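You operate a simulated robot arm through the tools that you are given. There is no shell and no other tool.

The job below is to be done with a simulated robot arm. You get a single attempt, and the scene is never put back.

JOB
Change the roller on the jig and oil the jig.
Fine: worn one into the bench's scrap tray, new one home on the stub; two drops or more in the oil cup, no flood; can back. Set down upright: blue jig oil can.

It is judged by the outcome, as a careful person would: the job done as asked, and still so three seconds after it is handed in. It fails if anything else is knocked over, pushed out of place, dropped, spilled or broken.

ROBOT AND FRAMES
A 6-joint arm with a four-finger gripper, fixed in place. Base frame: the origin is at the foot of the arm, x ahead of it, y to its left, z up. Lengths are in mm, angles in rad, forces in N, time in s.
With the tool pointing down near the work surface it reaches from about 520 to 900 mm from the base axis. Its first joint turns from -2.897 to 2.897 rad. Payload 3.43 kg.
The tool frame sits at the grasp point between the pads (the TCP): z along the fingers, y along the line on which they close. The tips reach 30 mm beyond it. Largest opening 120 mm; the body of the gripper starts 85 mm behind the TCP.
Orientation is that of the tool frame in the base frame, as [roll, pitch, yaw] about the fixed x, y, z axes, in that order (R = Rz(yaw) Ry(pitch) Rx(roll)). With the fingers straight down and closing along the base's y, the tool's x points along the base's -x, its y along +y and its z along -z.

CONTROLS
- The arm moves only by the tool servo_tool. Its arguments are lists of equal length, an entry for each row: "dr": the turn, a rotation vector about the base's x, y, z in rad, a list of three; "travel": the shift along the base's x, y, z in cm, a list of three; "gripper": the gripper command, from -1 (shut) to 1 (fully open), values between in proportion. In form: {"dr": [[wx, wy, wz], ...], "travel": [[x, y, z], ...], "gripper": [gripper, ...]}. A call has 1 to 20 rows; each row shifts and turns the commanded pose from where the row before left it. Each row takes 0.2 s and may step no farther than 50 mm and 0.15 rad from the row before; otherwise, or with a gripper value out of range, the whole call is refused. A pose out of reach is approached as far as the arm can. The call stops where the force on the tool passes 40 N (or 10 N more than at its start, if that is more) or the arm is blocked; 0.2 s more then pass. Each finger halts on what it meets, pressing with about 44 N; the grip force reading is that of the motor and also rises with nothing between the fingers. The clock runs only during rows and for 0.2 s after the last one: add rows that do not move to give the fingers time. It gives the time, the measured TCP pose, the force on the tool (base axes), the opening and the grip force at its end, in the units of the frame above (readings bear some noise), with the torque about the TCP (base axes, N m) and any sound that the robot's microphone picked up.
- Cameras (640 x 400 px; columns grow to the right, rows downward): "scene" is fixed at [401.2, -649.2, 1623.7]; the picture's right is [0.54, 0.84, 0.00], its down [0.79, -0.51, -0.36] and it looks along [-0.30, 0.19, -0.93] (base axes); focal length 240 px, centre (320, 200). "wrist" rides on the gripper at [71, -17, -120] in the tool frame; the picture's right is [0.23, 0.97, 0.00], its down [-0.81, 0.19, -0.55] and it looks along [-0.54, 0.13, 0.83] (tool axes); focal length 275 px, centre (320, 200). There is no depth. A picture from a camera that has moved, and an enlarged one, comes with that camera's place and axes in the base frame and with its lens.
- capture(camera): a new picture of that camera. It takes no simulated time.
- lift_body(by): slides the trunk up (or, below 0, down) by that many mm; the arm rides with it, the base frame stays. It gives what a move gives, with no picture.
- zoom(camera, box): a new picture of the part [left, top, right, bottom] of that camera's present view, enlarged. It takes no simulated time.
- close_job(): hands the job in; it is judged then, once.

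Places have to be worked out from the pictures, the camera data and where the tool is seen. Open the gripper and draw the arm clear of the work before you hand the job in, unless the task says otherwise.

The tools are called after ">>>" as name(argument=value, ...) on one line, values as JSON. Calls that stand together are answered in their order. servo_tool: Moves the arm, as the interface text tells. Its arguments: {"type":"object","properties":{"dr":{"type":"array","items":{"type":"array","items":{"type":"number"}}},"travel":{"type":"array","items":{"type":"array","items":{"type":"number"}}},"gripper":{"type":"array","items":{"type":"number"}}},"required":["dr","travel","gripper"]} The other tools are called the same way: lift_body (by) slides the trunk up or down; capture (camera) takes a picture; zoom (camera, box) takes an enlarged picture of a part of a camera's view; close_job () hands the job in.

At the start:

```text
t: 0.0
ee_pos: [231.9, -421.4, 1317.4]
ee_rot: [3.14, 0.0, 3.14]
wrist_force: [0.2, -0.4, 0.3]
moment: [0.01, 0.04, -0.02]
opening: 120.0
grip_force: 0.1
trunk travel left (down, up): [-225.0, 315.0]
```

scene: 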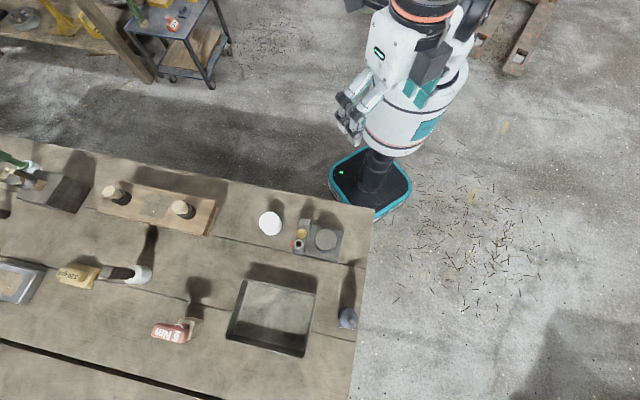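
wrist: 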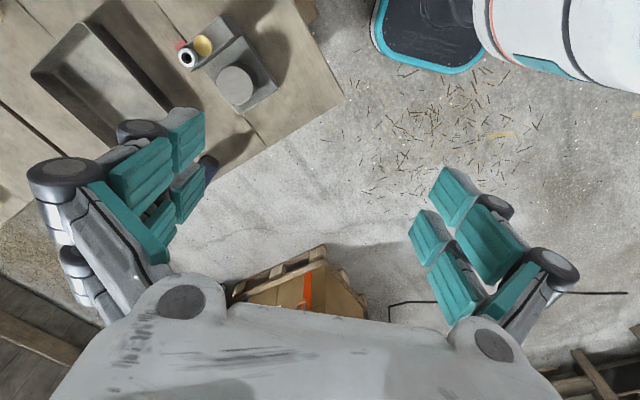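

I start by looking closely at the bench in the scene camera to identify the jig, rollers, tray and oil cans.

>>> zoom(camera="scene", box=[220, 190, 380, 290])

>>> zoom(camera="scene", box=[60, 160, 240, 272])

>>> zoom(camera="scene", box=[220, 260, 380, 360])

>>> zoom(camera="scene", box=[0, 240, 240, 390])

>>> zoom(camera="scene", box=[0, 140, 120, 215])

>>> zoom(camera="wrist", box=[20, 0, 340, 200])

```text
4.00 times, centred on (300, 240) of scene
camera zoom: at [401.2, -649.2, 1623.7], right [0.54, 0.84, 0.0], down [0.79, -0.51, -0.36], along [-0.3, 0.19, -0.93], focal length 960 px, centre (400, 40)
```

zoom: 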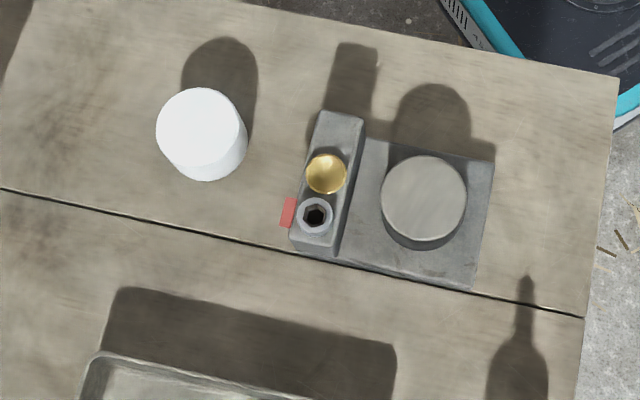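

```text
3.56 times, centred on (150, 216) of scene
camera zoom: at [401.2, -649.2, 1623.7], right [0.54, 0.84, 0.0], down [0.79, -0.51, -0.36], along [-0.3, 0.19, -0.93], focal length 853 px, centre (924, 143)
```

zoom: 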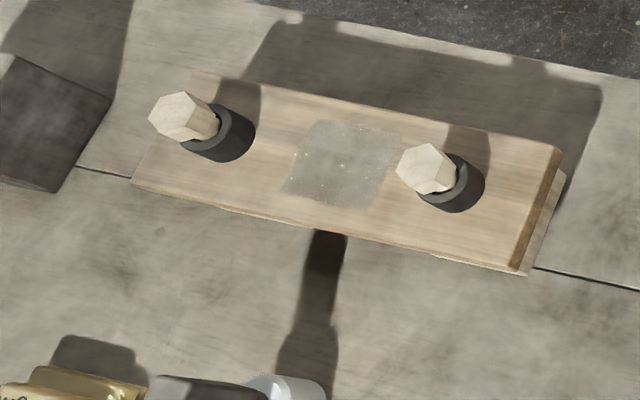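

```text
4.00 times, centred on (300, 310) of scene
camera zoom: at [401.2, -649.2, 1623.7], right [0.54, 0.84, 0.0], down [0.79, -0.51, -0.36], along [-0.3, 0.19, -0.93], focal length 960 px, centre (400, -240)
```

zoom: 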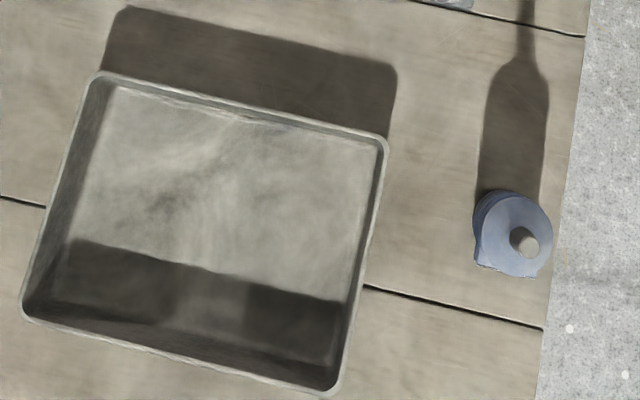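

```text
2.67 times, centred on (120, 315) of scene
camera zoom: at [401.2, -649.2, 1623.7], right [0.54, 0.84, 0.0], down [0.79, -0.51, -0.36], along [-0.3, 0.19, -0.93], focal length 640 px, centre (853, -107)
```

zoom: 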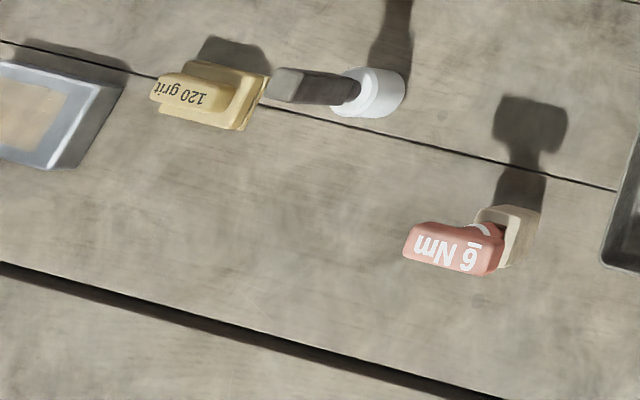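

```text
5.33 times, centred on (60, 178) of scene
camera zoom: at [401.2, -649.2, 1623.7], right [0.54, 0.84, 0.0], down [0.79, -0.51, -0.36], along [-0.3, 0.19, -0.93], focal length 1280 px, centre (1707, 320)
```

zoom: 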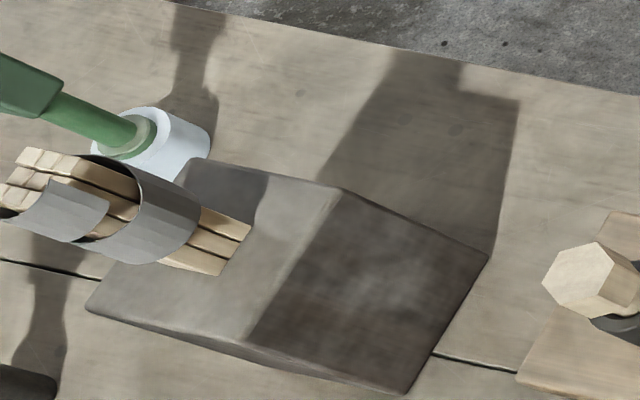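

```text
2.00 times, centred on (180, 100) of wrist
camera zoom: at [160.4, -438.4, 1438.1], right [-0.23, 0.97, 0.0], down [0.81, 0.19, 0.55], along [0.54, 0.13, -0.83], focal length 551 px, centre (600, 400)
```

zoom: 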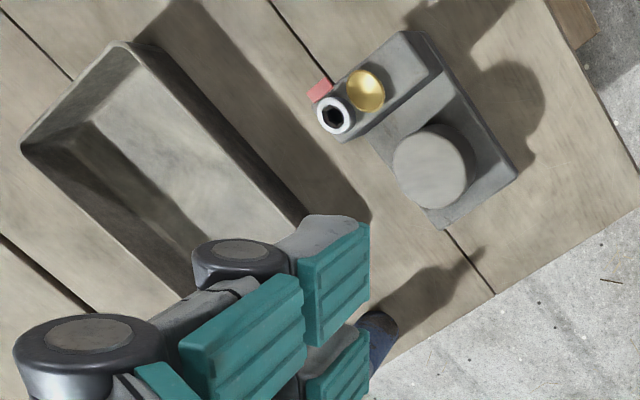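

The jig (plate with grey roller, block with brass cup and a hex socket) is around (290, -557, z≈930 at roller top), white roller near (156,-668), tray near (385,-800), blue can near (493,-621). I move the wrist camera to get a closer view of the jig.

>>> servo_tool(dr=[[0, 0, 0], [0, 0, 0], [0, 0, 0], [0, 0, 0], [0, 0, 0], [0, 0, 0]], travel=[[-2, -3, -2], [-2, -3, -2], [-2, -3, -2], [-2, -3, -2], [-2, -3, -1], [-2, -3, -1]], gripper=[1, 1, 1, 1, 1, 1])

>>> capture(camera="wrist")

>>> capture(camera="scene")

```text
t: 1.4
ee_pos: [111.9, -599.1, 1216.3]
ee_rot: [3.14, 0.0, -3.141]
wrist_force: [1.1, 0.4, -0.1]
moment: [0.03, -0.04, -0.01]
opening: 120.0
grip_force: 0.0
trunk travel left (down, up): [-225.0, 315.0]
```

```text
taken
camera wrist: at [40.6, -617.0, 1337.0], right [-0.23, 0.97, 0.0], down [0.81, 0.19, 0.55], along [0.54, 0.13, -0.83], focal length 275 px, centre (320, 200)
```

wrist: 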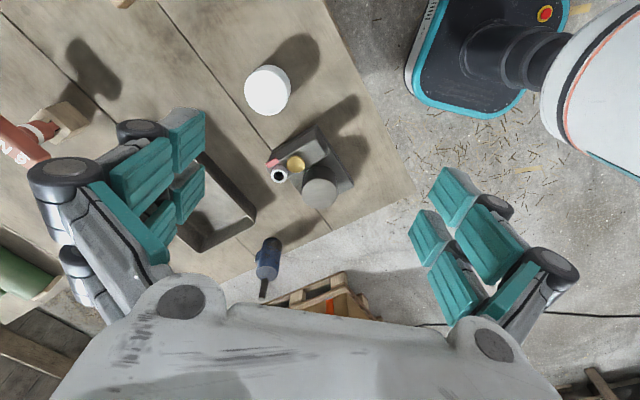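

```text
taken
```

scene: 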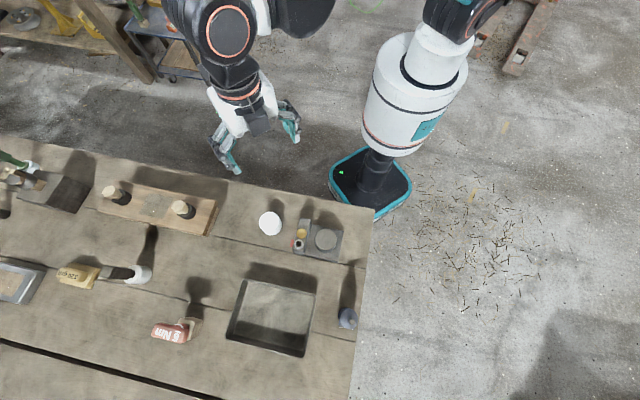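

>>> zoom(camera="wrist", box=[230, 50, 390, 150])

>>> zoom(camera="wrist", box=[240, 120, 368, 200])

>>> zoom(camera="wrist", box=[180, 200, 340, 300])

>>> zoom(camera="wrist", box=[0, 80, 160, 180])

```text
4.00 times, centred on (310, 100) of wrist
camera zoom: at [40.6, -617.0, 1337.0], right [-0.23, 0.97, 0.0], down [0.81, 0.19, 0.55], along [0.54, 0.13, -0.83], focal length 1101 px, centre (360, 600)
```

zoom: 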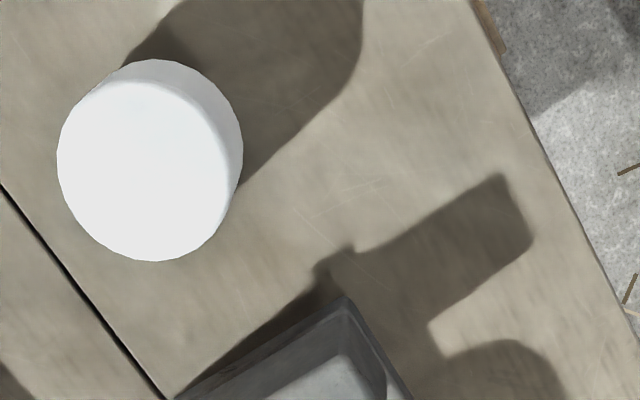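

```text
5.00 times, centred on (304, 160) of wrist
camera zoom: at [40.6, -617.0, 1337.0], right [-0.23, 0.97, 0.0], down [0.81, 0.19, 0.55], along [0.54, 0.13, -0.83], focal length 1376 px, centre (400, 400)
```

zoom: 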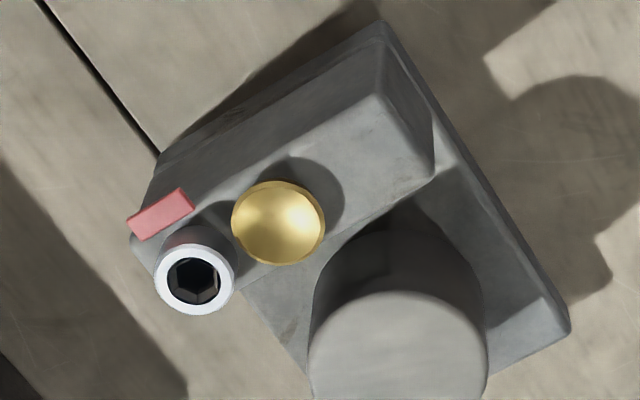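

```text
4.00 times, centred on (260, 250) of wrist
camera zoom: at [40.6, -617.0, 1337.0], right [-0.23, 0.97, 0.0], down [0.81, 0.19, 0.55], along [0.54, 0.13, -0.83], focal length 1101 px, centre (560, 0)
```

zoom: 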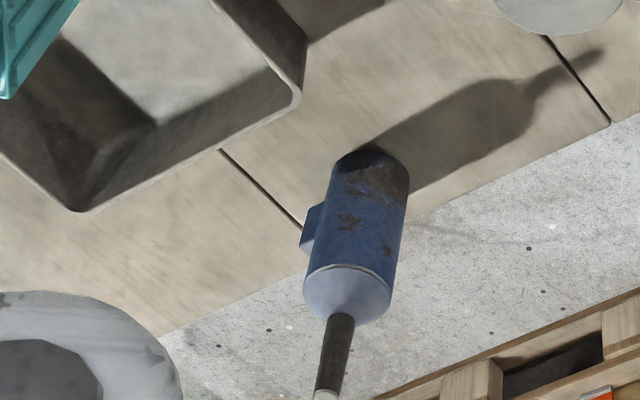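

```text
4.00 times, centred on (80, 130) of wrist
camera zoom: at [40.6, -617.0, 1337.0], right [-0.23, 0.97, 0.0], down [0.81, 0.19, 0.55], along [0.54, 0.13, -0.83], focal length 1101 px, centre (1280, 480)
```

zoom: 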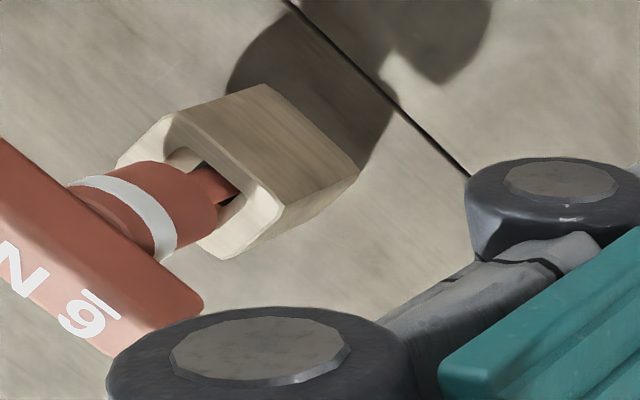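

The red "6 Nm" key and the red tag beside the hex cap screw suggest a clamp screw. The blue can is at about (492,-621), 87 mm body, tip near z 1008, with a tab on its -y side; bench z≈860. I move in to look at the can closely.

>>> servo_tool(dr=[[0, 0, 0], [0, 0, 0], [0, 0, 0], [0, 0, 0], [0, 0, 0], [0, 0, 0], [0, 0, 0]], travel=[[4.1, -0.6, -2.0], [4.1, -0.6, -2.0], [4.1, -0.6, -2.0], [4.1, -0.6, -2.0], [4.1, -0.6, -2.0], [4.1, -0.6, -2.0], [4.1, -0.6, -2.0]], gripper=[1, 1, 1, 1, 1, 1, 1])

>>> capture(camera="wrist")

>>> capture(camera="scene")

```text
t: 3.0
ee_pos: [401.4, -646.1, 1072.8]
ee_rot: [-3.14, 0.0, -3.141]
wrist_force: [1.0, -0.1, 0.9]
moment: [0.0, 0.01, -0.02]
opening: 119.8
grip_force: 0.1
trunk travel left (down, up): [-225.0, 315.0]
```

```text
taken
camera wrist: at [330.4, -662.5, 1194.0], right [-0.23, 0.97, 0.0], down [0.81, 0.19, 0.55], along [0.54, 0.13, -0.83], focal length 275 px, centre (320, 200)
```

wrist: 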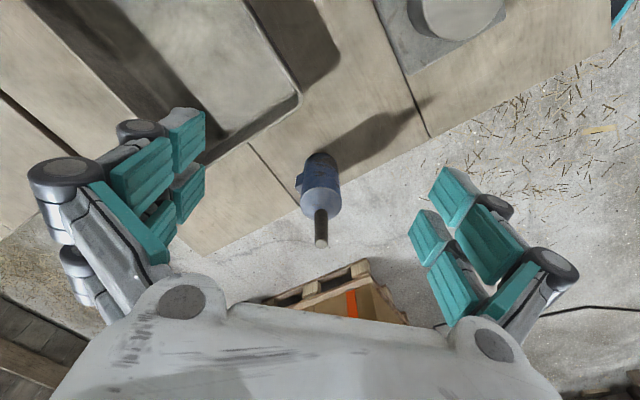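

```text
taken
```

scene: 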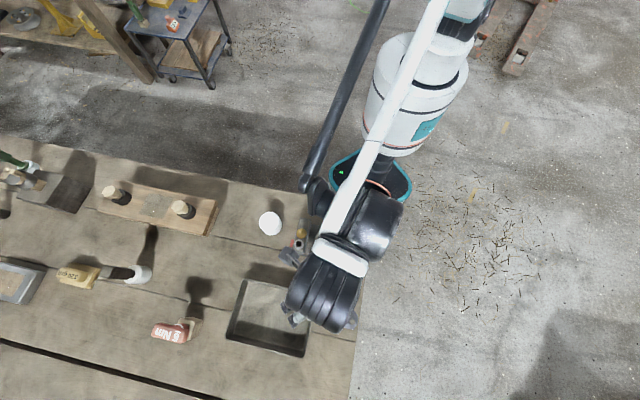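

>>> zoom(camera="wrist", box=[272, 145, 368, 255])

>>> zoom(camera="wrist", box=[390, 0, 550, 100])

```text
3.64 times, centred on (320, 200) of wrist
camera zoom: at [330.4, -662.5, 1194.0], right [-0.23, 0.97, 0.0], down [0.81, 0.19, 0.55], along [0.54, 0.13, -0.83], focal length 1001 px, centre (320, 200)
```

zoom: 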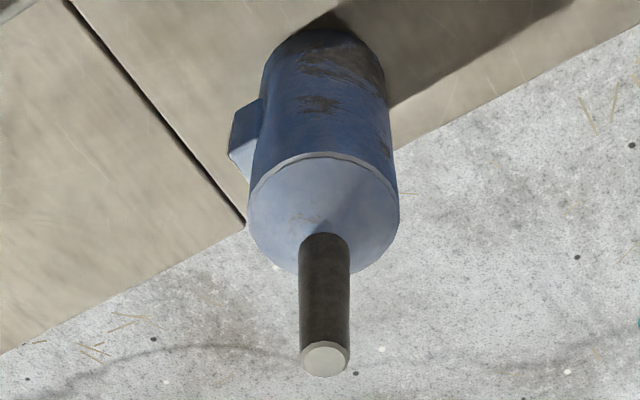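

```text
4.00 times, centred on (470, 50) of wrist
camera zoom: at [330.4, -662.5, 1194.0], right [-0.23, 0.97, 0.0], down [0.81, 0.19, 0.55], along [0.54, 0.13, -0.83], focal length 1101 px, centre (-280, 800)
```

zoom: 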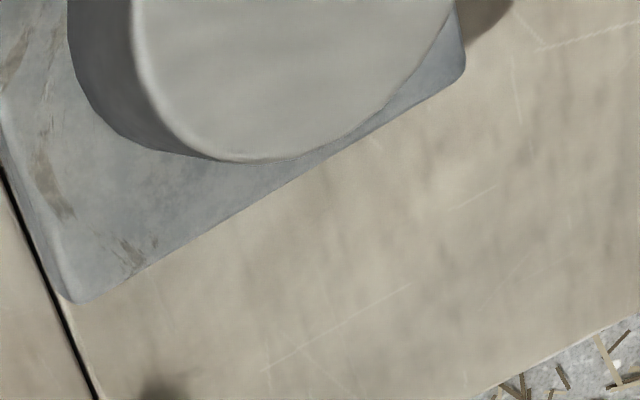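

The can has a side tab and a vertical spout, tip ≈ z 1008. Next I move above the jig with the gripper turned 45° (closing along the bench's short axis) to refine the worn roller's position.

>>> servo_tool(dr=[[0, 0, 0.131], [0, 0, 0.131], [0, 0, 0.131], [0, 0, 0.131], [0, 0, 0.131], [0, 0, 0.13]], travel=[[-1, 0.5, 2], [-2, 1.7, 1], [-2, 1.7, 0], [-2, 1.7, 0], [-2, 1.7, 0], [-2.1, 1.7, 0]], gripper=[1, 1, 1, 1, 1, 1])

>>> capture(camera="wrist")

>>> capture(camera="scene")

```text
t: 4.4
ee_pos: [288.8, -553.5, 1108.0]
ee_rot: [-3.142, -0.002, -2.354]
wrist_force: [-0.6, -0.2, 0.7]
moment: [-0.01, 0.01, 0.01]
opening: 120.1
grip_force: 0.1
trunk travel left (down, up): [-225.0, 315.0]
```

```text
taken
camera wrist: at [250.4, -616.2, 1227.7], right [-0.85, 0.52, 0.0], down [0.44, 0.71, 0.55], along [0.29, 0.47, -0.83], focal length 275 px, centre (320, 200)
```

wrist: 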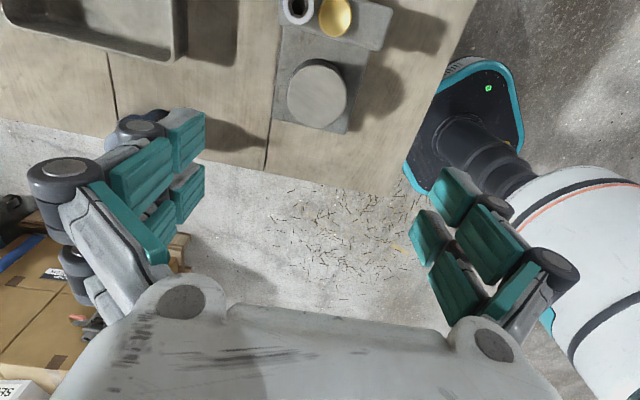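

```text
taken
```

scene: 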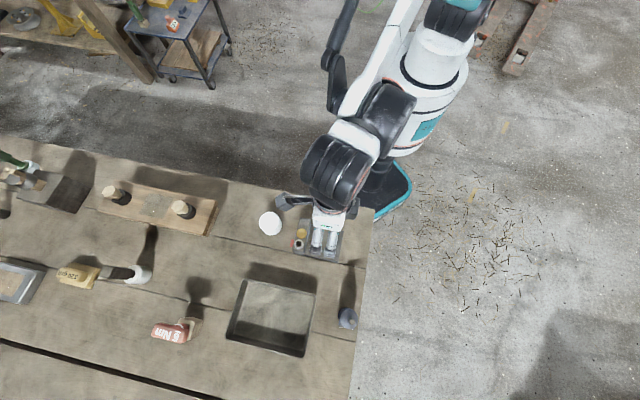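

>>> zoom(camera="wrist", box=[240, 0, 400, 140])

>>> zoom(camera="scene", box=[320, 290, 370, 340])

>>> zoom(camera="scene", box=[140, 300, 220, 350])

```text
2.86 times, centred on (320, 70) of wrist
camera zoom: at [250.4, -616.2, 1227.7], right [-0.85, 0.52, 0.0], down [0.44, 0.71, 0.55], along [0.29, 0.47, -0.83], focal length 786 px, centre (320, 571)
```

zoom: 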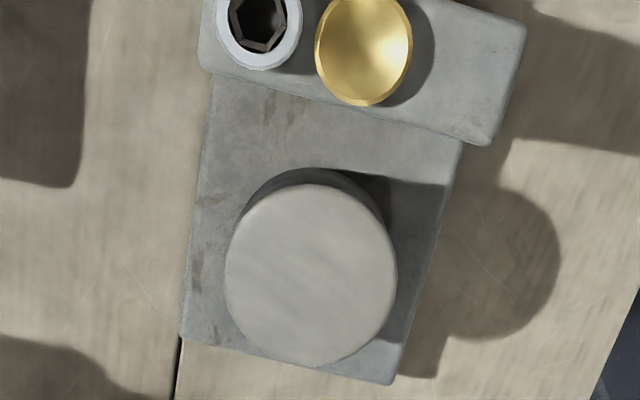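

```text
8.00 times, centred on (345, 315) of scene
camera zoom: at [401.2, -649.2, 1623.7], right [0.54, 0.84, 0.0], down [0.79, -0.51, -0.36], along [-0.3, 0.19, -0.93], focal length 1920 px, centre (120, -720)
```

zoom: 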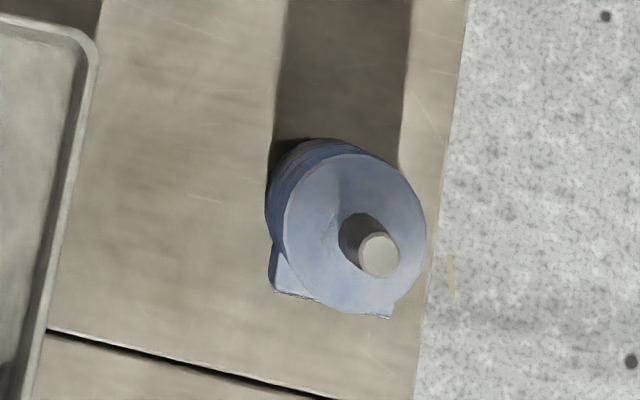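

```text
8.00 times, centred on (180, 325) of scene
camera zoom: at [401.2, -649.2, 1623.7], right [0.54, 0.84, 0.0], down [0.79, -0.51, -0.36], along [-0.3, 0.19, -0.93], focal length 1920 px, centre (1440, -800)
```

zoom: 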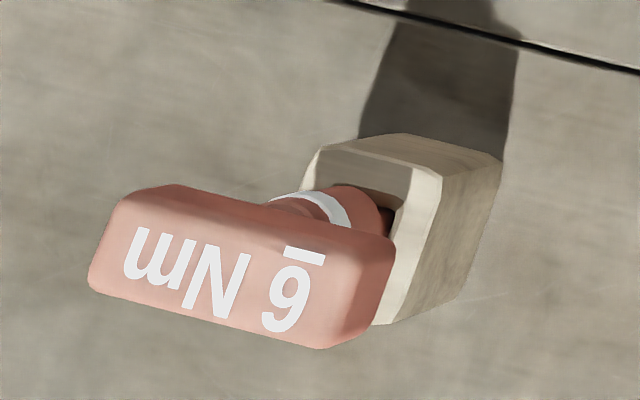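

The worn roller centres at about (289,-558), Ø≈63, top z≈927; the gripper closing axis is free of the block. I descend over it, leaving tips just above the plate.

>>> servo_tool(dr=[[0, 0, 0], [0, 0, 0], [0, 0, 0], [0, 0, 0], [0, 0, 0], [0, 0, 0]], travel=[[0, -0.45, -4], [0, 0, -4], [0, 0, -4], [0, 0, -3], [0, 0, -2.5], [0, 0, 0]], gripper=[1, 1, 1, 1, 1, 1])

>>> capture(camera="wrist")

>>> zoom(camera="scene", box=[270, 190, 370, 270])

```text
t: 5.8
ee_pos: [286.3, -557.8, 931.4]
ee_rot: [-3.141, 0.0, -2.356]
wrist_force: [-1.0, 0.3, -0.9]
moment: [0.02, 0.03, 0.02]
opening: 119.8
grip_force: 0.1
trunk travel left (down, up): [-225.0, 315.0]
```

```text
taken
camera wrist: at [248.5, -620.6, 1052.8], right [-0.85, 0.53, 0.0], down [0.44, 0.71, 0.55], along [0.29, 0.47, -0.83], focal length 275 px, centre (320, 200)
```

wrist: 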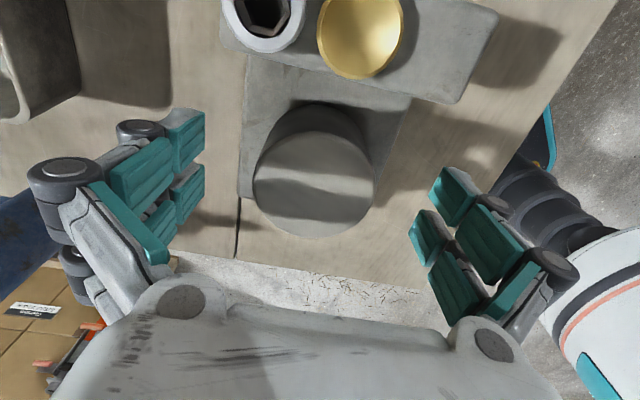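

```text
5.00 times, centred on (320, 230) of scene
camera zoom: at [401.2, -649.2, 1623.7], right [0.54, 0.84, 0.0], down [0.79, -0.51, -0.36], along [-0.3, 0.19, -0.93], focal length 1200 px, centre (320, 50)
```

zoom: 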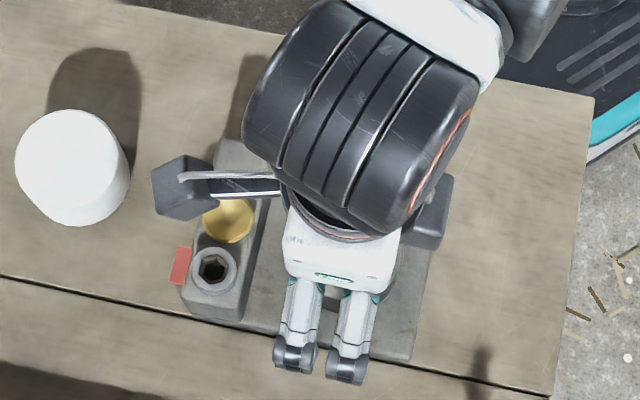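

The wrist view puts the roller centre at about (290,-558.6); I shift by (+3.6,-0.8) mm, go down 13 mm and close gently with time for the fingers.

>>> servo_tool(dr=[[0, 0, 0], [0, 0, 0], [0, 0, 0], [0, 0, 0], [0, 0, 0]], travel=[[0.36, -0.08, -0.6], [0, 0, -0.7], [0, 0, 0], [0, 0, 0], [0, 0, 0]], gripper=[1, 1, 0.3, -0.2, -0.2])

>>> capture(camera="wrist")

```text
t: 7.0
ee_pos: [290.6, -559.5, 916.9]
ee_rot: [-3.141, -0.001, -2.357]
wrist_force: [-0.3, 0.0, -0.5]
moment: [0.03, -0.02, 0.0]
opening: 61.0
grip_force: 43.7
trunk travel left (down, up): [-225.0, 315.0]
```

```text
taken
camera wrist: at [252.4, -620.9, 1038.8], right [-0.85, 0.53, 0.0], down [0.44, 0.71, 0.55], along [0.29, 0.47, -0.83], focal length 275 px, centre (320, 200)
```

wrist: 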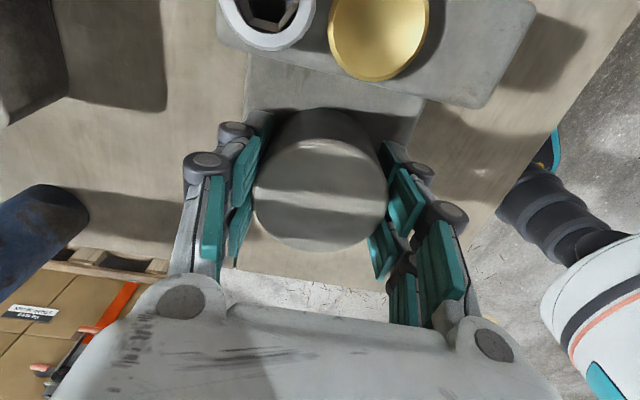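

Grip holds the roller at 61 mm with no side load. I lift gently in small steps to see whether it comes free.

>>> servo_tool(dr=[[0, 0, 0], [0, 0, 0], [0, 0, 0]], travel=[[0, 0, 0.2], [0, 0, 0.2], [0, 0, 0.2]], gripper=[-0.2, -0.2, -0.2])

>>> capture(camera="wrist")

```text
t: 7.8
ee_pos: [290.9, -558.5, 924.0]
ee_rot: [-3.141, 0.001, -2.36]
wrist_force: [-0.7, 1.6, -1.5]
moment: [0.01, 0.01, -0.02]
opening: 60.7
grip_force: 43.7
trunk travel left (down, up): [-225.0, 315.0]
```

```text
taken
camera wrist: at [252.9, -621.4, 1046.0], right [-0.85, 0.53, 0.0], down [0.44, 0.71, 0.55], along [0.29, 0.47, -0.83], focal length 275 px, centre (320, 200)
```

wrist: 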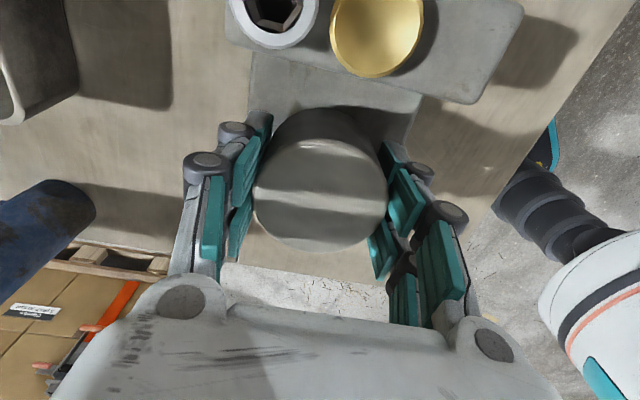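

It lifts freely (≈1.5 N weight), so it isn't clamped. I lift it clear of the stub.

>>> servo_tool(dr=[[0, 0, 0], [0, 0, 0], [0, 0, 0], [0, 0, 0], [0, 0, 0], [0, 0, 0], [0, 0, 0], [0, 0, 0]], travel=[[0, 0, 0.7], [0, 0, 1], [0, 0, 1.5], [0, 0, 2], [0, 0, 2], [0, 0, 3], [0, 0, 3], [0, 0, 0]], gripper=[-0.2, -0.2, -0.2, -0.2, -0.2, -0.2, -0.2, -0.2])

>>> capture(camera="wrist")

>>> capture(camera="scene")

```text
t: 9.6
ee_pos: [291.1, -558.3, 1056.6]
ee_rot: [-3.142, 0.0, -2.356]
wrist_force: [0.1, 0.6, -1.5]
moment: [0.01, 0.0, 0.02]
opening: 60.5
grip_force: 43.7
trunk travel left (down, up): [-225.0, 315.0]
```

```text
taken
camera wrist: at [252.5, -621.4, 1177.5], right [-0.85, 0.53, 0.0], down [0.44, 0.71, 0.55], along [0.29, 0.47, -0.83], focal length 275 px, centre (320, 200)
```

wrist: 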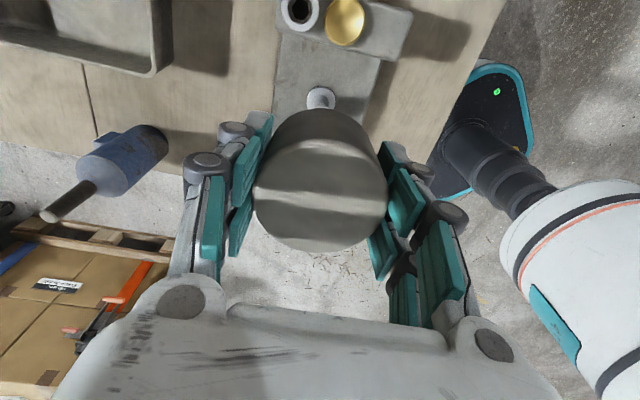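

```text
taken
```

scene: 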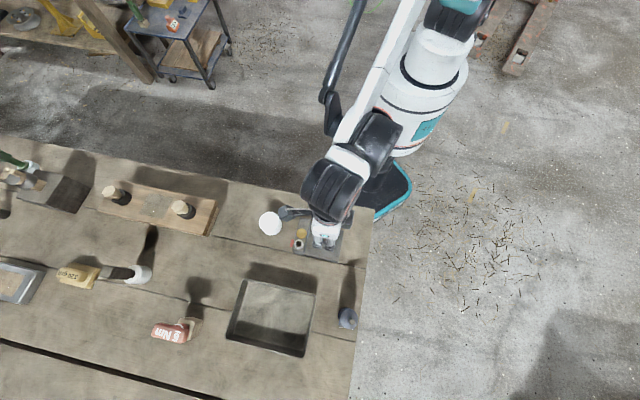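

The roller is free of the stub. Before dropping it, I check both tray-like items on the bench.

>>> zoom(camera="scene", box=[0, 245, 80, 315])

>>> zoom(camera="scene", box=[220, 260, 330, 365])

>>> zoom(camera="wrist", box=[260, 0, 420, 120])

```text
5.71 times, centred on (40, 280) of scene
camera zoom: at [401.2, -649.2, 1623.7], right [0.54, 0.84, 0.0], down [0.79, -0.51, -0.36], along [-0.3, 0.19, -0.93], focal length 1371 px, centre (1920, -257)
```

zoom: 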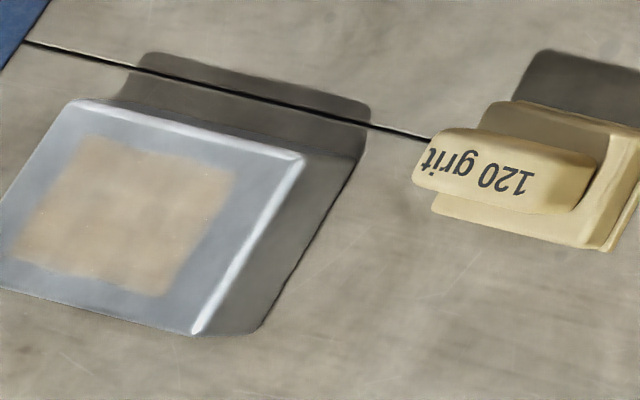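

```text
3.81 times, centred on (275, 312) of scene
camera zoom: at [401.2, -649.2, 1623.7], right [0.54, 0.84, 0.0], down [0.79, -0.51, -0.36], along [-0.3, 0.19, -0.93], focal length 914 px, centre (491, -229)
```

zoom: 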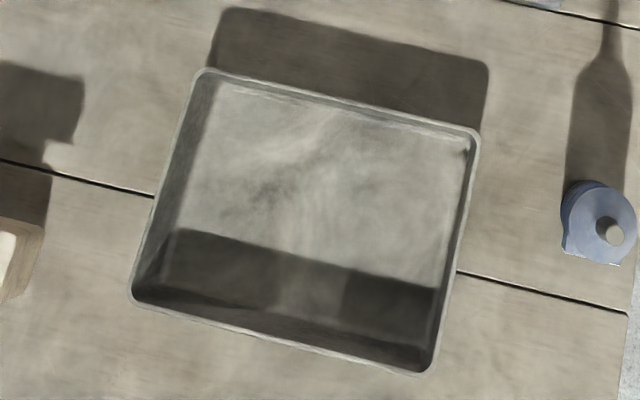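

```text
3.33 times, centred on (340, 60) of wrist
camera zoom: at [252.5, -621.4, 1177.5], right [-0.85, 0.53, 0.0], down [0.44, 0.71, 0.55], along [0.29, 0.47, -0.83], focal length 918 px, centre (253, 667)
```

zoom: 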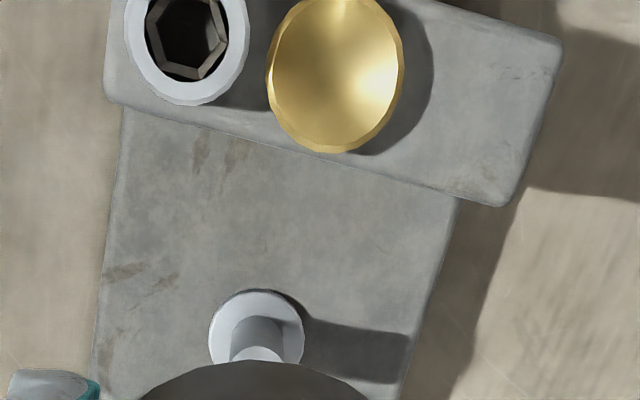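

The big empty grey tray beside the jig is the scrap tray (centre ≈ (381,-790), ~214×150 mm); the other item is a lapping plate. I carry the roller over the tray at about (413,-758).

>>> servo_tool(dr=[[0, 0, 0], [0, 0, 0], [0, 0, 0], [0, 0, 0], [0, 0, 0], [0, 0, 0]], travel=[[2.4, -4, 0], [2.4, -4, 0], [2.4, -4, 0], [2.4, -4, 0], [2.4, -4, 0], [0, 0, 0]], gripper=[-0.2, -0.2, -0.2, -0.2, -0.2, -0.2])

>>> capture(camera="wrist")

>>> capture(camera="scene")

```text
t: 11.0
ee_pos: [411.1, -757.1, 1056.9]
ee_rot: [3.141, 0.0, -2.358]
wrist_force: [0.1, 0.2, -2.1]
moment: [0.0, 0.03, -0.01]
opening: 60.8
grip_force: 44.1
trunk travel left (down, up): [-225.0, 315.0]
```

```text
taken
camera wrist: at [373.2, -819.8, 1177.8], right [-0.85, 0.53, 0.0], down [0.44, 0.71, 0.55], along [0.29, 0.47, -0.83], focal length 275 px, centre (320, 200)
```

wrist: 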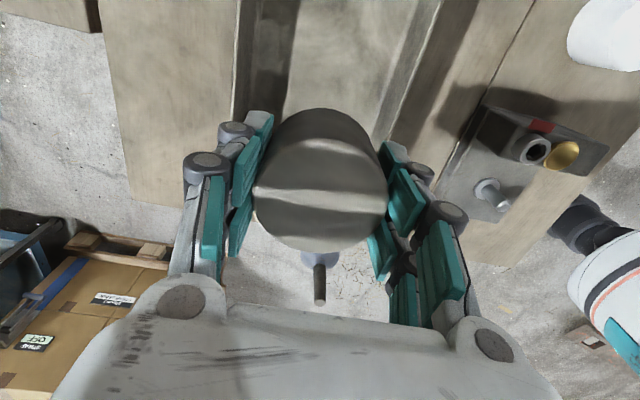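

```text
taken
```

scene: 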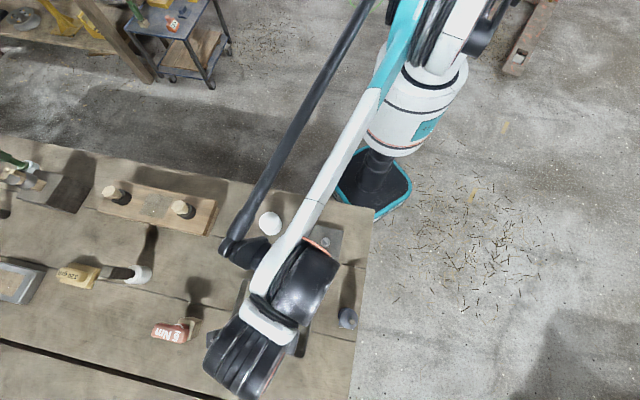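

Position is well inside the tray (centre of its short side, 60 mm from the end wall). I lower, slowing near the floor.

>>> servo_tool(dr=[[0, 0, 0], [0, 0, 0], [0, 0, 0], [0, 0, 0], [0, 0, 0], [0, 0, 0], [0, 0, 0], [0, 0, 0]], travel=[[0, 0, -4], [0, 0, -4], [0, 0, -3], [0, 0, -1.5], [0, 0, -0.6], [0, 0, -0.5], [0, 0, -0.3], [0, 0, 0]], gripper=[-0.2, -0.2, -0.2, -0.2, -0.2, -0.2, -0.2, -0.2])

>>> capture(camera="wrist")

```text
t: 12.8
ee_pos: [411.7, -757.8, 916.9]
ee_rot: [3.141, 0.001, -2.357]
wrist_force: [-0.4, 0.0, -1.2]
moment: [-0.04, -0.01, -0.01]
opening: 60.6
grip_force: 43.8
trunk travel left (down, up): [-225.0, 315.0]
```

```text
taken
camera wrist: at [373.1, -820.7, 1038.1], right [-0.85, 0.53, 0.0], down [0.44, 0.71, 0.55], along [0.29, 0.47, -0.83], focal length 275 px, centre (320, 200)
```

wrist: 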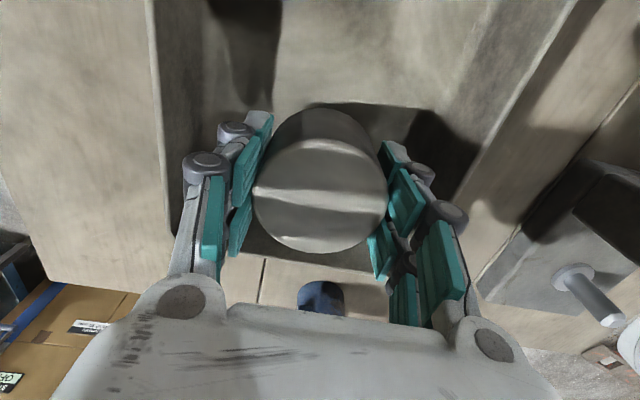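

Roller is inside the tray walls; not yet in contact. I creep down a few mm.

>>> servo_tool(dr=[[0, 0, 0], [0, 0, 0], [0, 0, 0], [0, 0, 0]], travel=[[0, 0, -0.2], [0, 0, -0.2], [0, 0, -0.2], [0, 0, 0]], gripper=[-0.2, -0.2, -0.2, -0.2])

>>> servo_tool(dr=[[0, 0, 0], [0, 0, 0], [0, 0, 0]], travel=[[0, 0, -0.2], [0, 0, -0.2], [0, 0, 0]], gripper=[-0.2, -0.2, -0.2])

```text
t: 13.8
ee_pos: [411.6, -759.0, 911.0]
ee_rot: [3.141, -0.001, -2.356]
wrist_force: [0.1, -0.9, -2.8]
moment: [-0.02, 0.04, -0.01]
opening: 60.7
grip_force: 43.7
trunk travel left (down, up): [-225.0, 315.0]
```

```text
t: 14.6
ee_pos: [412.0, -759.5, 907.5]
ee_rot: [3.141, 0.001, -2.358]
wrist_force: [0.5, 0.6, -1.4]
moment: [0.04, 0.04, 0.0]
opening: 60.8
grip_force: 43.9
trunk travel left (down, up): [-225.0, 315.0]
```

Still hanging free (≈-1.5 N); I continue creeping down.

>>> servo_tool(dr=[[0, 0, 0], [0, 0, 0], [0, 0, 0]], travel=[[0, 0, -0.2], [0, 0, -0.2], [0, 0, 0]], gripper=[-0.2, -0.2, -0.2])

>>> capture(camera="wrist")

```text
t: 15.4
ee_pos: [411.1, -758.7, 903.4]
ee_rot: [-3.141, -0.001, -2.355]
wrist_force: [0.3, -0.2, -1.3]
moment: [-0.02, -0.01, -0.02]
opening: 61.0
grip_force: 44.1
trunk travel left (down, up): [-225.0, 315.0]
```

```text
taken
camera wrist: at [372.6, -821.6, 1025.0], right [-0.85, 0.53, 0.0], down [0.44, 0.71, 0.55], along [0.29, 0.47, -0.83], focal length 275 px, centre (320, 200)
```

wrist: 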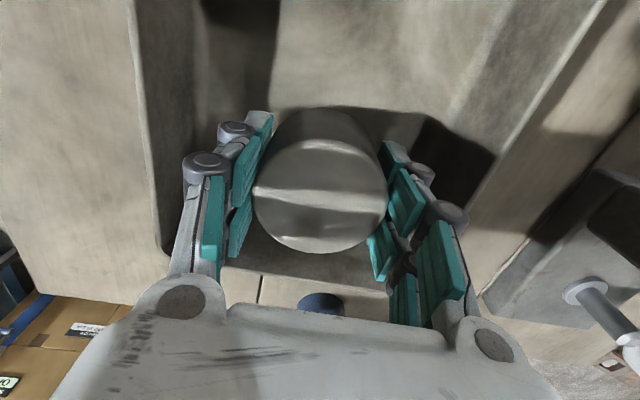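

>>> servo_tool(dr=[[0, 0, 0], [0, 0, 0], [0, 0, 0]], travel=[[0, 0, -0.2], [0, 0, -0.2], [0, 0, 0]], gripper=[-0.2, -0.2, -0.2])

>>> servo_tool(dr=[[0, 0, 0], [0, 0, 0], [0, 0, 0]], travel=[[0, 0, -0.15], [0, 0, -0.15], [0, 0, 0]], gripper=[-0.2, -0.2, -0.2])

```text
t: 16.2
ee_pos: [411.2, -760.1, 899.7]
ee_rot: [3.141, -0.001, -2.356]
wrist_force: [0.0, 0.0, -2.3]
moment: [0.03, 0.02, 0.0]
opening: 60.6
grip_force: 43.7
trunk travel left (down, up): [-225.0, 315.0]
```

```text
t: 17.0
ee_pos: [410.5, -758.9, 896.9]
ee_rot: [-3.141, -0.001, -2.355]
wrist_force: [-0.7, 0.3, -2.0]
moment: [0.01, -0.03, 0.0]
opening: 60.9
grip_force: 43.6
trunk travel left (down, up): [-225.0, 315.0]
```

>>> servo_tool(dr=[[0, 0, 0], [0, 0, 0], [0, 0, 0]], travel=[[0, 0, -0.1], [0, 0, -0.1], [0, 0, 0]], gripper=[-0.2, -0.2, -0.2])

>>> capture(camera="wrist")

```text
t: 17.8
ee_pos: [410.0, -757.2, 895.2]
ee_rot: [-3.14, -0.001, -2.356]
wrist_force: [2.5, -3.7, 10.6]
moment: [-0.41, 0.15, 0.14]
opening: 60.9
grip_force: 44.0
trunk travel left (down, up): [-225.0, 315.0]
```

```text
taken
camera wrist: at [372.8, -820.7, 1016.8], right [-0.85, 0.53, 0.0], down [0.44, 0.71, 0.55], along [0.29, 0.47, -0.83], focal length 275 px, centre (320, 200)
```

wrist: 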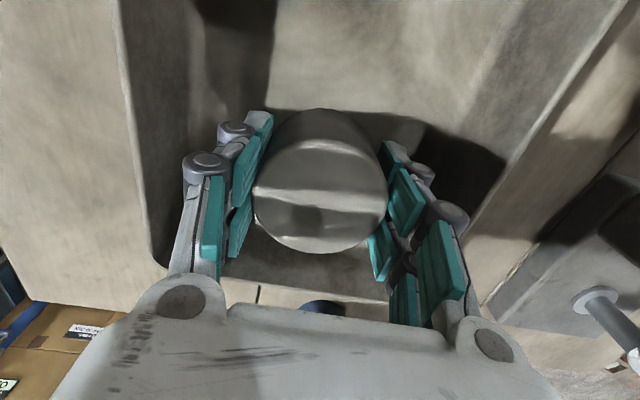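

Contact with the floor (≈11 N). I open to ~78 mm, then lift straight out.

>>> servo_tool(dr=[[0, 0, 0], [0, 0, 0], [0, 0, 0], [0, 0, 0]], travel=[[0, 0, 0.1], [0, 0, 0], [0, 0, 0], [0, 0, 0]], gripper=[-0.2, 0.3, 0.3, 0.3])

>>> capture(camera="wrist")

```text
t: 18.8
ee_pos: [409.9, -758.3, 895.0]
ee_rot: [3.141, 0.0, -2.355]
wrist_force: [0.1, 0.8, 2.0]
moment: [-0.02, 0.0, -0.01]
opening: 78.0
grip_force: 0.1
trunk travel left (down, up): [-225.0, 315.0]
```

```text
taken
camera wrist: at [373.1, -821.3, 1016.5], right [-0.85, 0.53, 0.0], down [0.44, 0.71, 0.55], along [0.29, 0.47, -0.83], focal length 275 px, centre (320, 200)
```

wrist: 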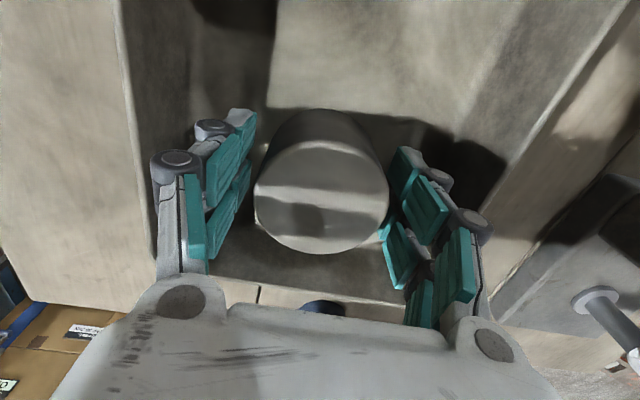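

Roller sits still in the tray. I lift straight up and travel to above the white roller near (150,-671).

>>> servo_tool(dr=[[0, 0, 0], [0, 0, 0], [0, 0, 0], [0, 0, 0], [0, 0, 0], [0, 0, 0], [0, 0, 0], [0, 0, 0], [0, 0, 0], [0, 0, 0], [0, 0, 0], [0, 0, 0]], travel=[[0, 0, 2], [0, 0, 4], [0, 0, 4], [0, 0, 4], [0, 0, 4.5], [-4.3, 1.45, 0], [-4.3, 1.45, 0], [-4.3, 1.45, 0], [-4.3, 1.45, 0], [-4.3, 1.45, 0], [-4.3, 1.45, 0], [0, 0, 0]], gripper=[0.3, 0.3, 0.3, 0.3, 0.6, 1, 1, 1, 1, 1, 1, 1])

>>> capture(camera="wrist")

>>> capture(camera="scene")

```text
t: 21.4
ee_pos: [151.6, -670.3, 1083.6]
ee_rot: [3.14, 0.0, -2.354]
wrist_force: [-0.1, 0.6, -0.2]
moment: [-0.04, 0.01, -0.02]
opening: 119.9
grip_force: 0.1
trunk travel left (down, up): [-225.0, 315.0]
```

```text
taken
camera wrist: at [114.1, -733.8, 1202.9], right [-0.85, 0.53, 0.0], down [0.44, 0.71, 0.55], along [0.29, 0.47, -0.83], focal length 275 px, centre (320, 200)
```

wrist: 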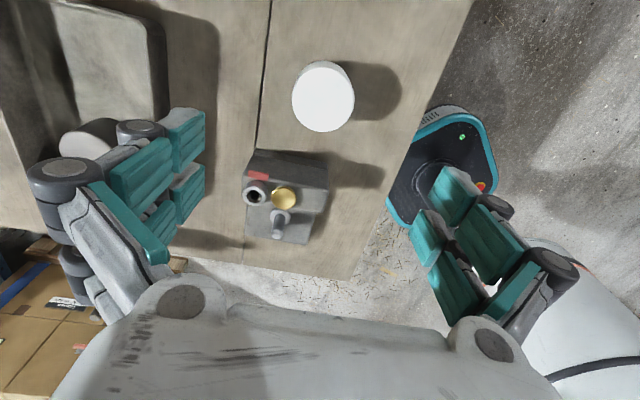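

```text
taken
```

scene: 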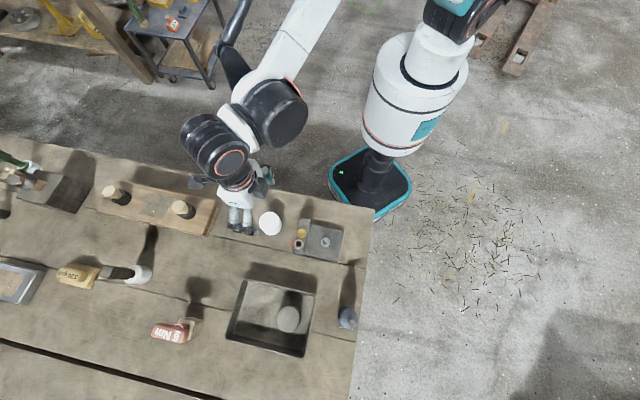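

>>> zoom(camera="scene", box=[240, 195, 360, 270])

>>> zoom(camera="scene", box=[220, 260, 370, 365])

>>> zoom(camera="wrist", box=[230, 50, 390, 250])

```text
5.33 times, centred on (300, 232) of scene
camera zoom: at [401.2, -649.2, 1623.7], right [0.54, 0.84, 0.0], down [0.79, -0.51, -0.36], along [-0.3, 0.19, -0.93], focal length 1280 px, centre (427, 27)
```

zoom: 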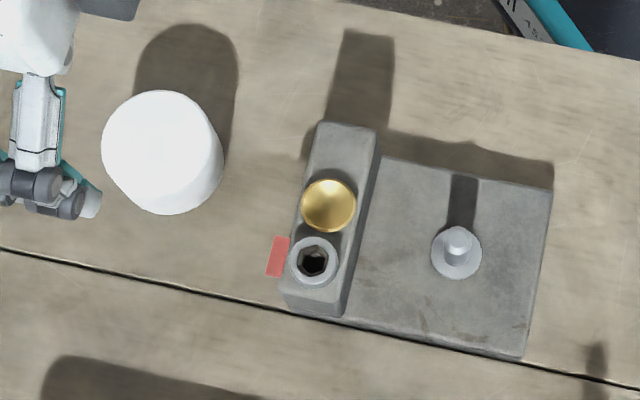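

```text
3.81 times, centred on (295, 312) of scene
camera zoom: at [401.2, -649.2, 1623.7], right [0.54, 0.84, 0.0], down [0.79, -0.51, -0.36], along [-0.3, 0.19, -0.93], focal length 914 px, centre (415, -229)
```

zoom: 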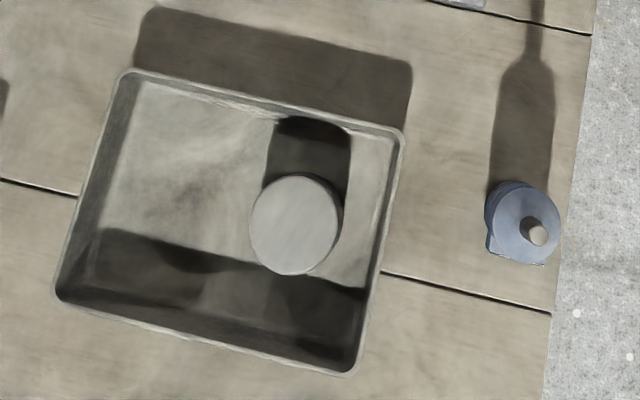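

```text
2.00 times, centred on (310, 150) of wrist
camera zoom: at [114.1, -733.8, 1202.9], right [-0.85, 0.53, 0.0], down [0.44, 0.71, 0.55], along [0.29, 0.47, -0.83], focal length 551 px, centre (340, 300)
```

zoom: 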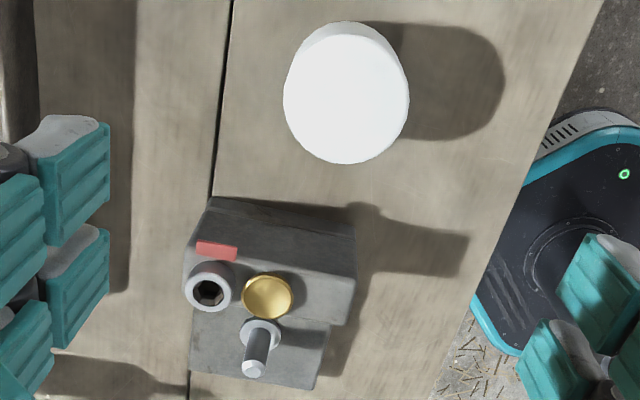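

Worn roller rests upright in the tray, and the bare stub is visible. White roller centres about (148.5,-671.5); I descend above it and re-check.

>>> servo_tool(dr=[[0, 0, 0], [0, 0, 0], [0, 0, 0], [0, 0, 0], [0, 0, 0]], travel=[[-0.3, -0.1, -4], [0, 0, -4], [0, 0, -4], [0, 0, -3], [0, 0, 0]], gripper=[1, 1, 1, 1, 1])

>>> capture(camera="wrist")

```text
t: 22.6
ee_pos: [150.2, -676.0, 931.0]
ee_rot: [3.142, 0.0, -2.355]
wrist_force: [-0.7, 0.3, 0.3]
moment: [0.0, -0.03, 0.0]
opening: 120.1
grip_force: 0.0
trunk travel left (down, up): [-225.0, 315.0]
```

```text
taken
camera wrist: at [111.0, -736.9, 1050.9], right [-0.85, 0.53, 0.0], down [0.44, 0.71, 0.55], along [0.29, 0.47, -0.83], focal length 275 px, centre (320, 200)
```

wrist: 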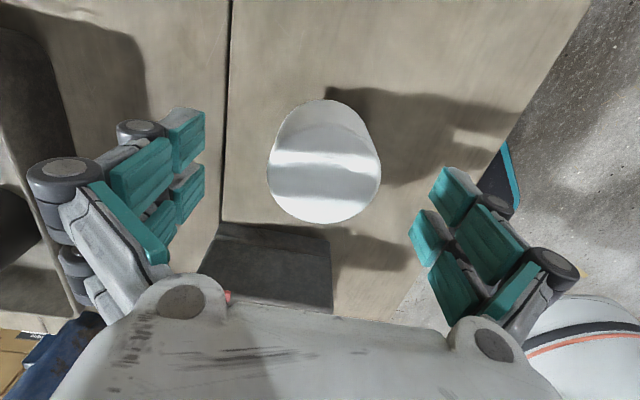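

Roller centre confirmed ≈ (148.2,-672). I correct by (-2,+4) mm and descend to grasp height.

>>> servo_tool(dr=[[0, 0, 0], [0, 0, 0], [0, 0, 0], [0, 0, 0]], travel=[[-0.2, 0.4, -1], [0, 0, -1], [0, 0, -0.8], [0, 0, 0]], gripper=[1, 1, 1, 1])

>>> capture(camera="wrist")

```text
t: 23.6
ee_pos: [147.9, -669.4, 902.3]
ee_rot: [-3.141, -0.001, -2.353]
wrist_force: [0.6, 0.1, 0.3]
moment: [0.04, 0.01, 0.02]
opening: 120.0
grip_force: 0.0
trunk travel left (down, up): [-225.0, 315.0]
```

```text
taken
camera wrist: at [109.5, -731.6, 1023.8], right [-0.85, 0.53, 0.0], down [0.44, 0.71, 0.55], along [0.29, 0.47, -0.83], focal length 275 px, centre (320, 200)
```

wrist: 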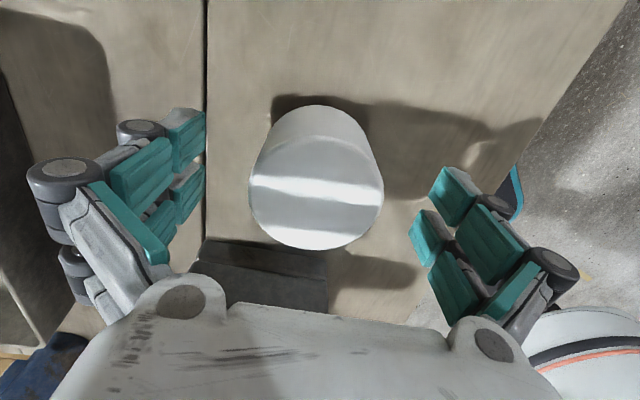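

Aligned within ~2 mm. I close on the white roller.

>>> servo_tool(dr=[[0, 0, 0], [0, 0, 0], [0, 0, 0], [0, 0, 0]], travel=[[0, -0.1, 0], [0, 0, 0], [0, 0, 0], [0, 0, 0]], gripper=[0.3, 0.0, -0.2, -0.2])

>>> capture(camera="wrist")

```text
t: 24.6
ee_pos: [148.4, -670.2, 903.2]
ee_rot: [3.141, 0.002, -2.356]
wrist_force: [0.7, 0.3, 0.7]
moment: [-0.02, 0.01, 0.0]
opening: 61.1
grip_force: 44.0
trunk travel left (down, up): [-225.0, 315.0]
```

```text
taken
camera wrist: at [109.7, -732.8, 1024.0], right [-0.85, 0.53, 0.0], down [0.44, 0.71, 0.55], along [0.29, 0.47, -0.83], focal length 275 px, centre (320, 200)
```

wrist: 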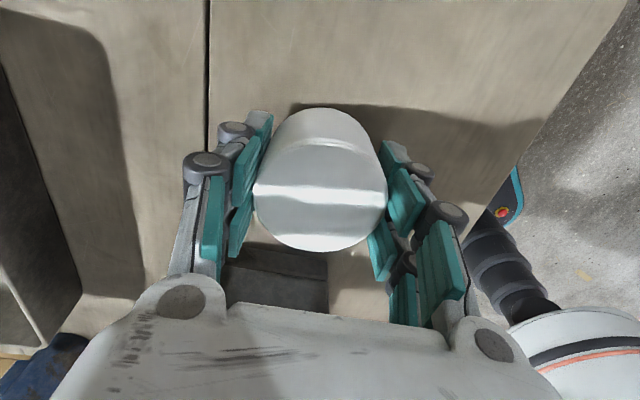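

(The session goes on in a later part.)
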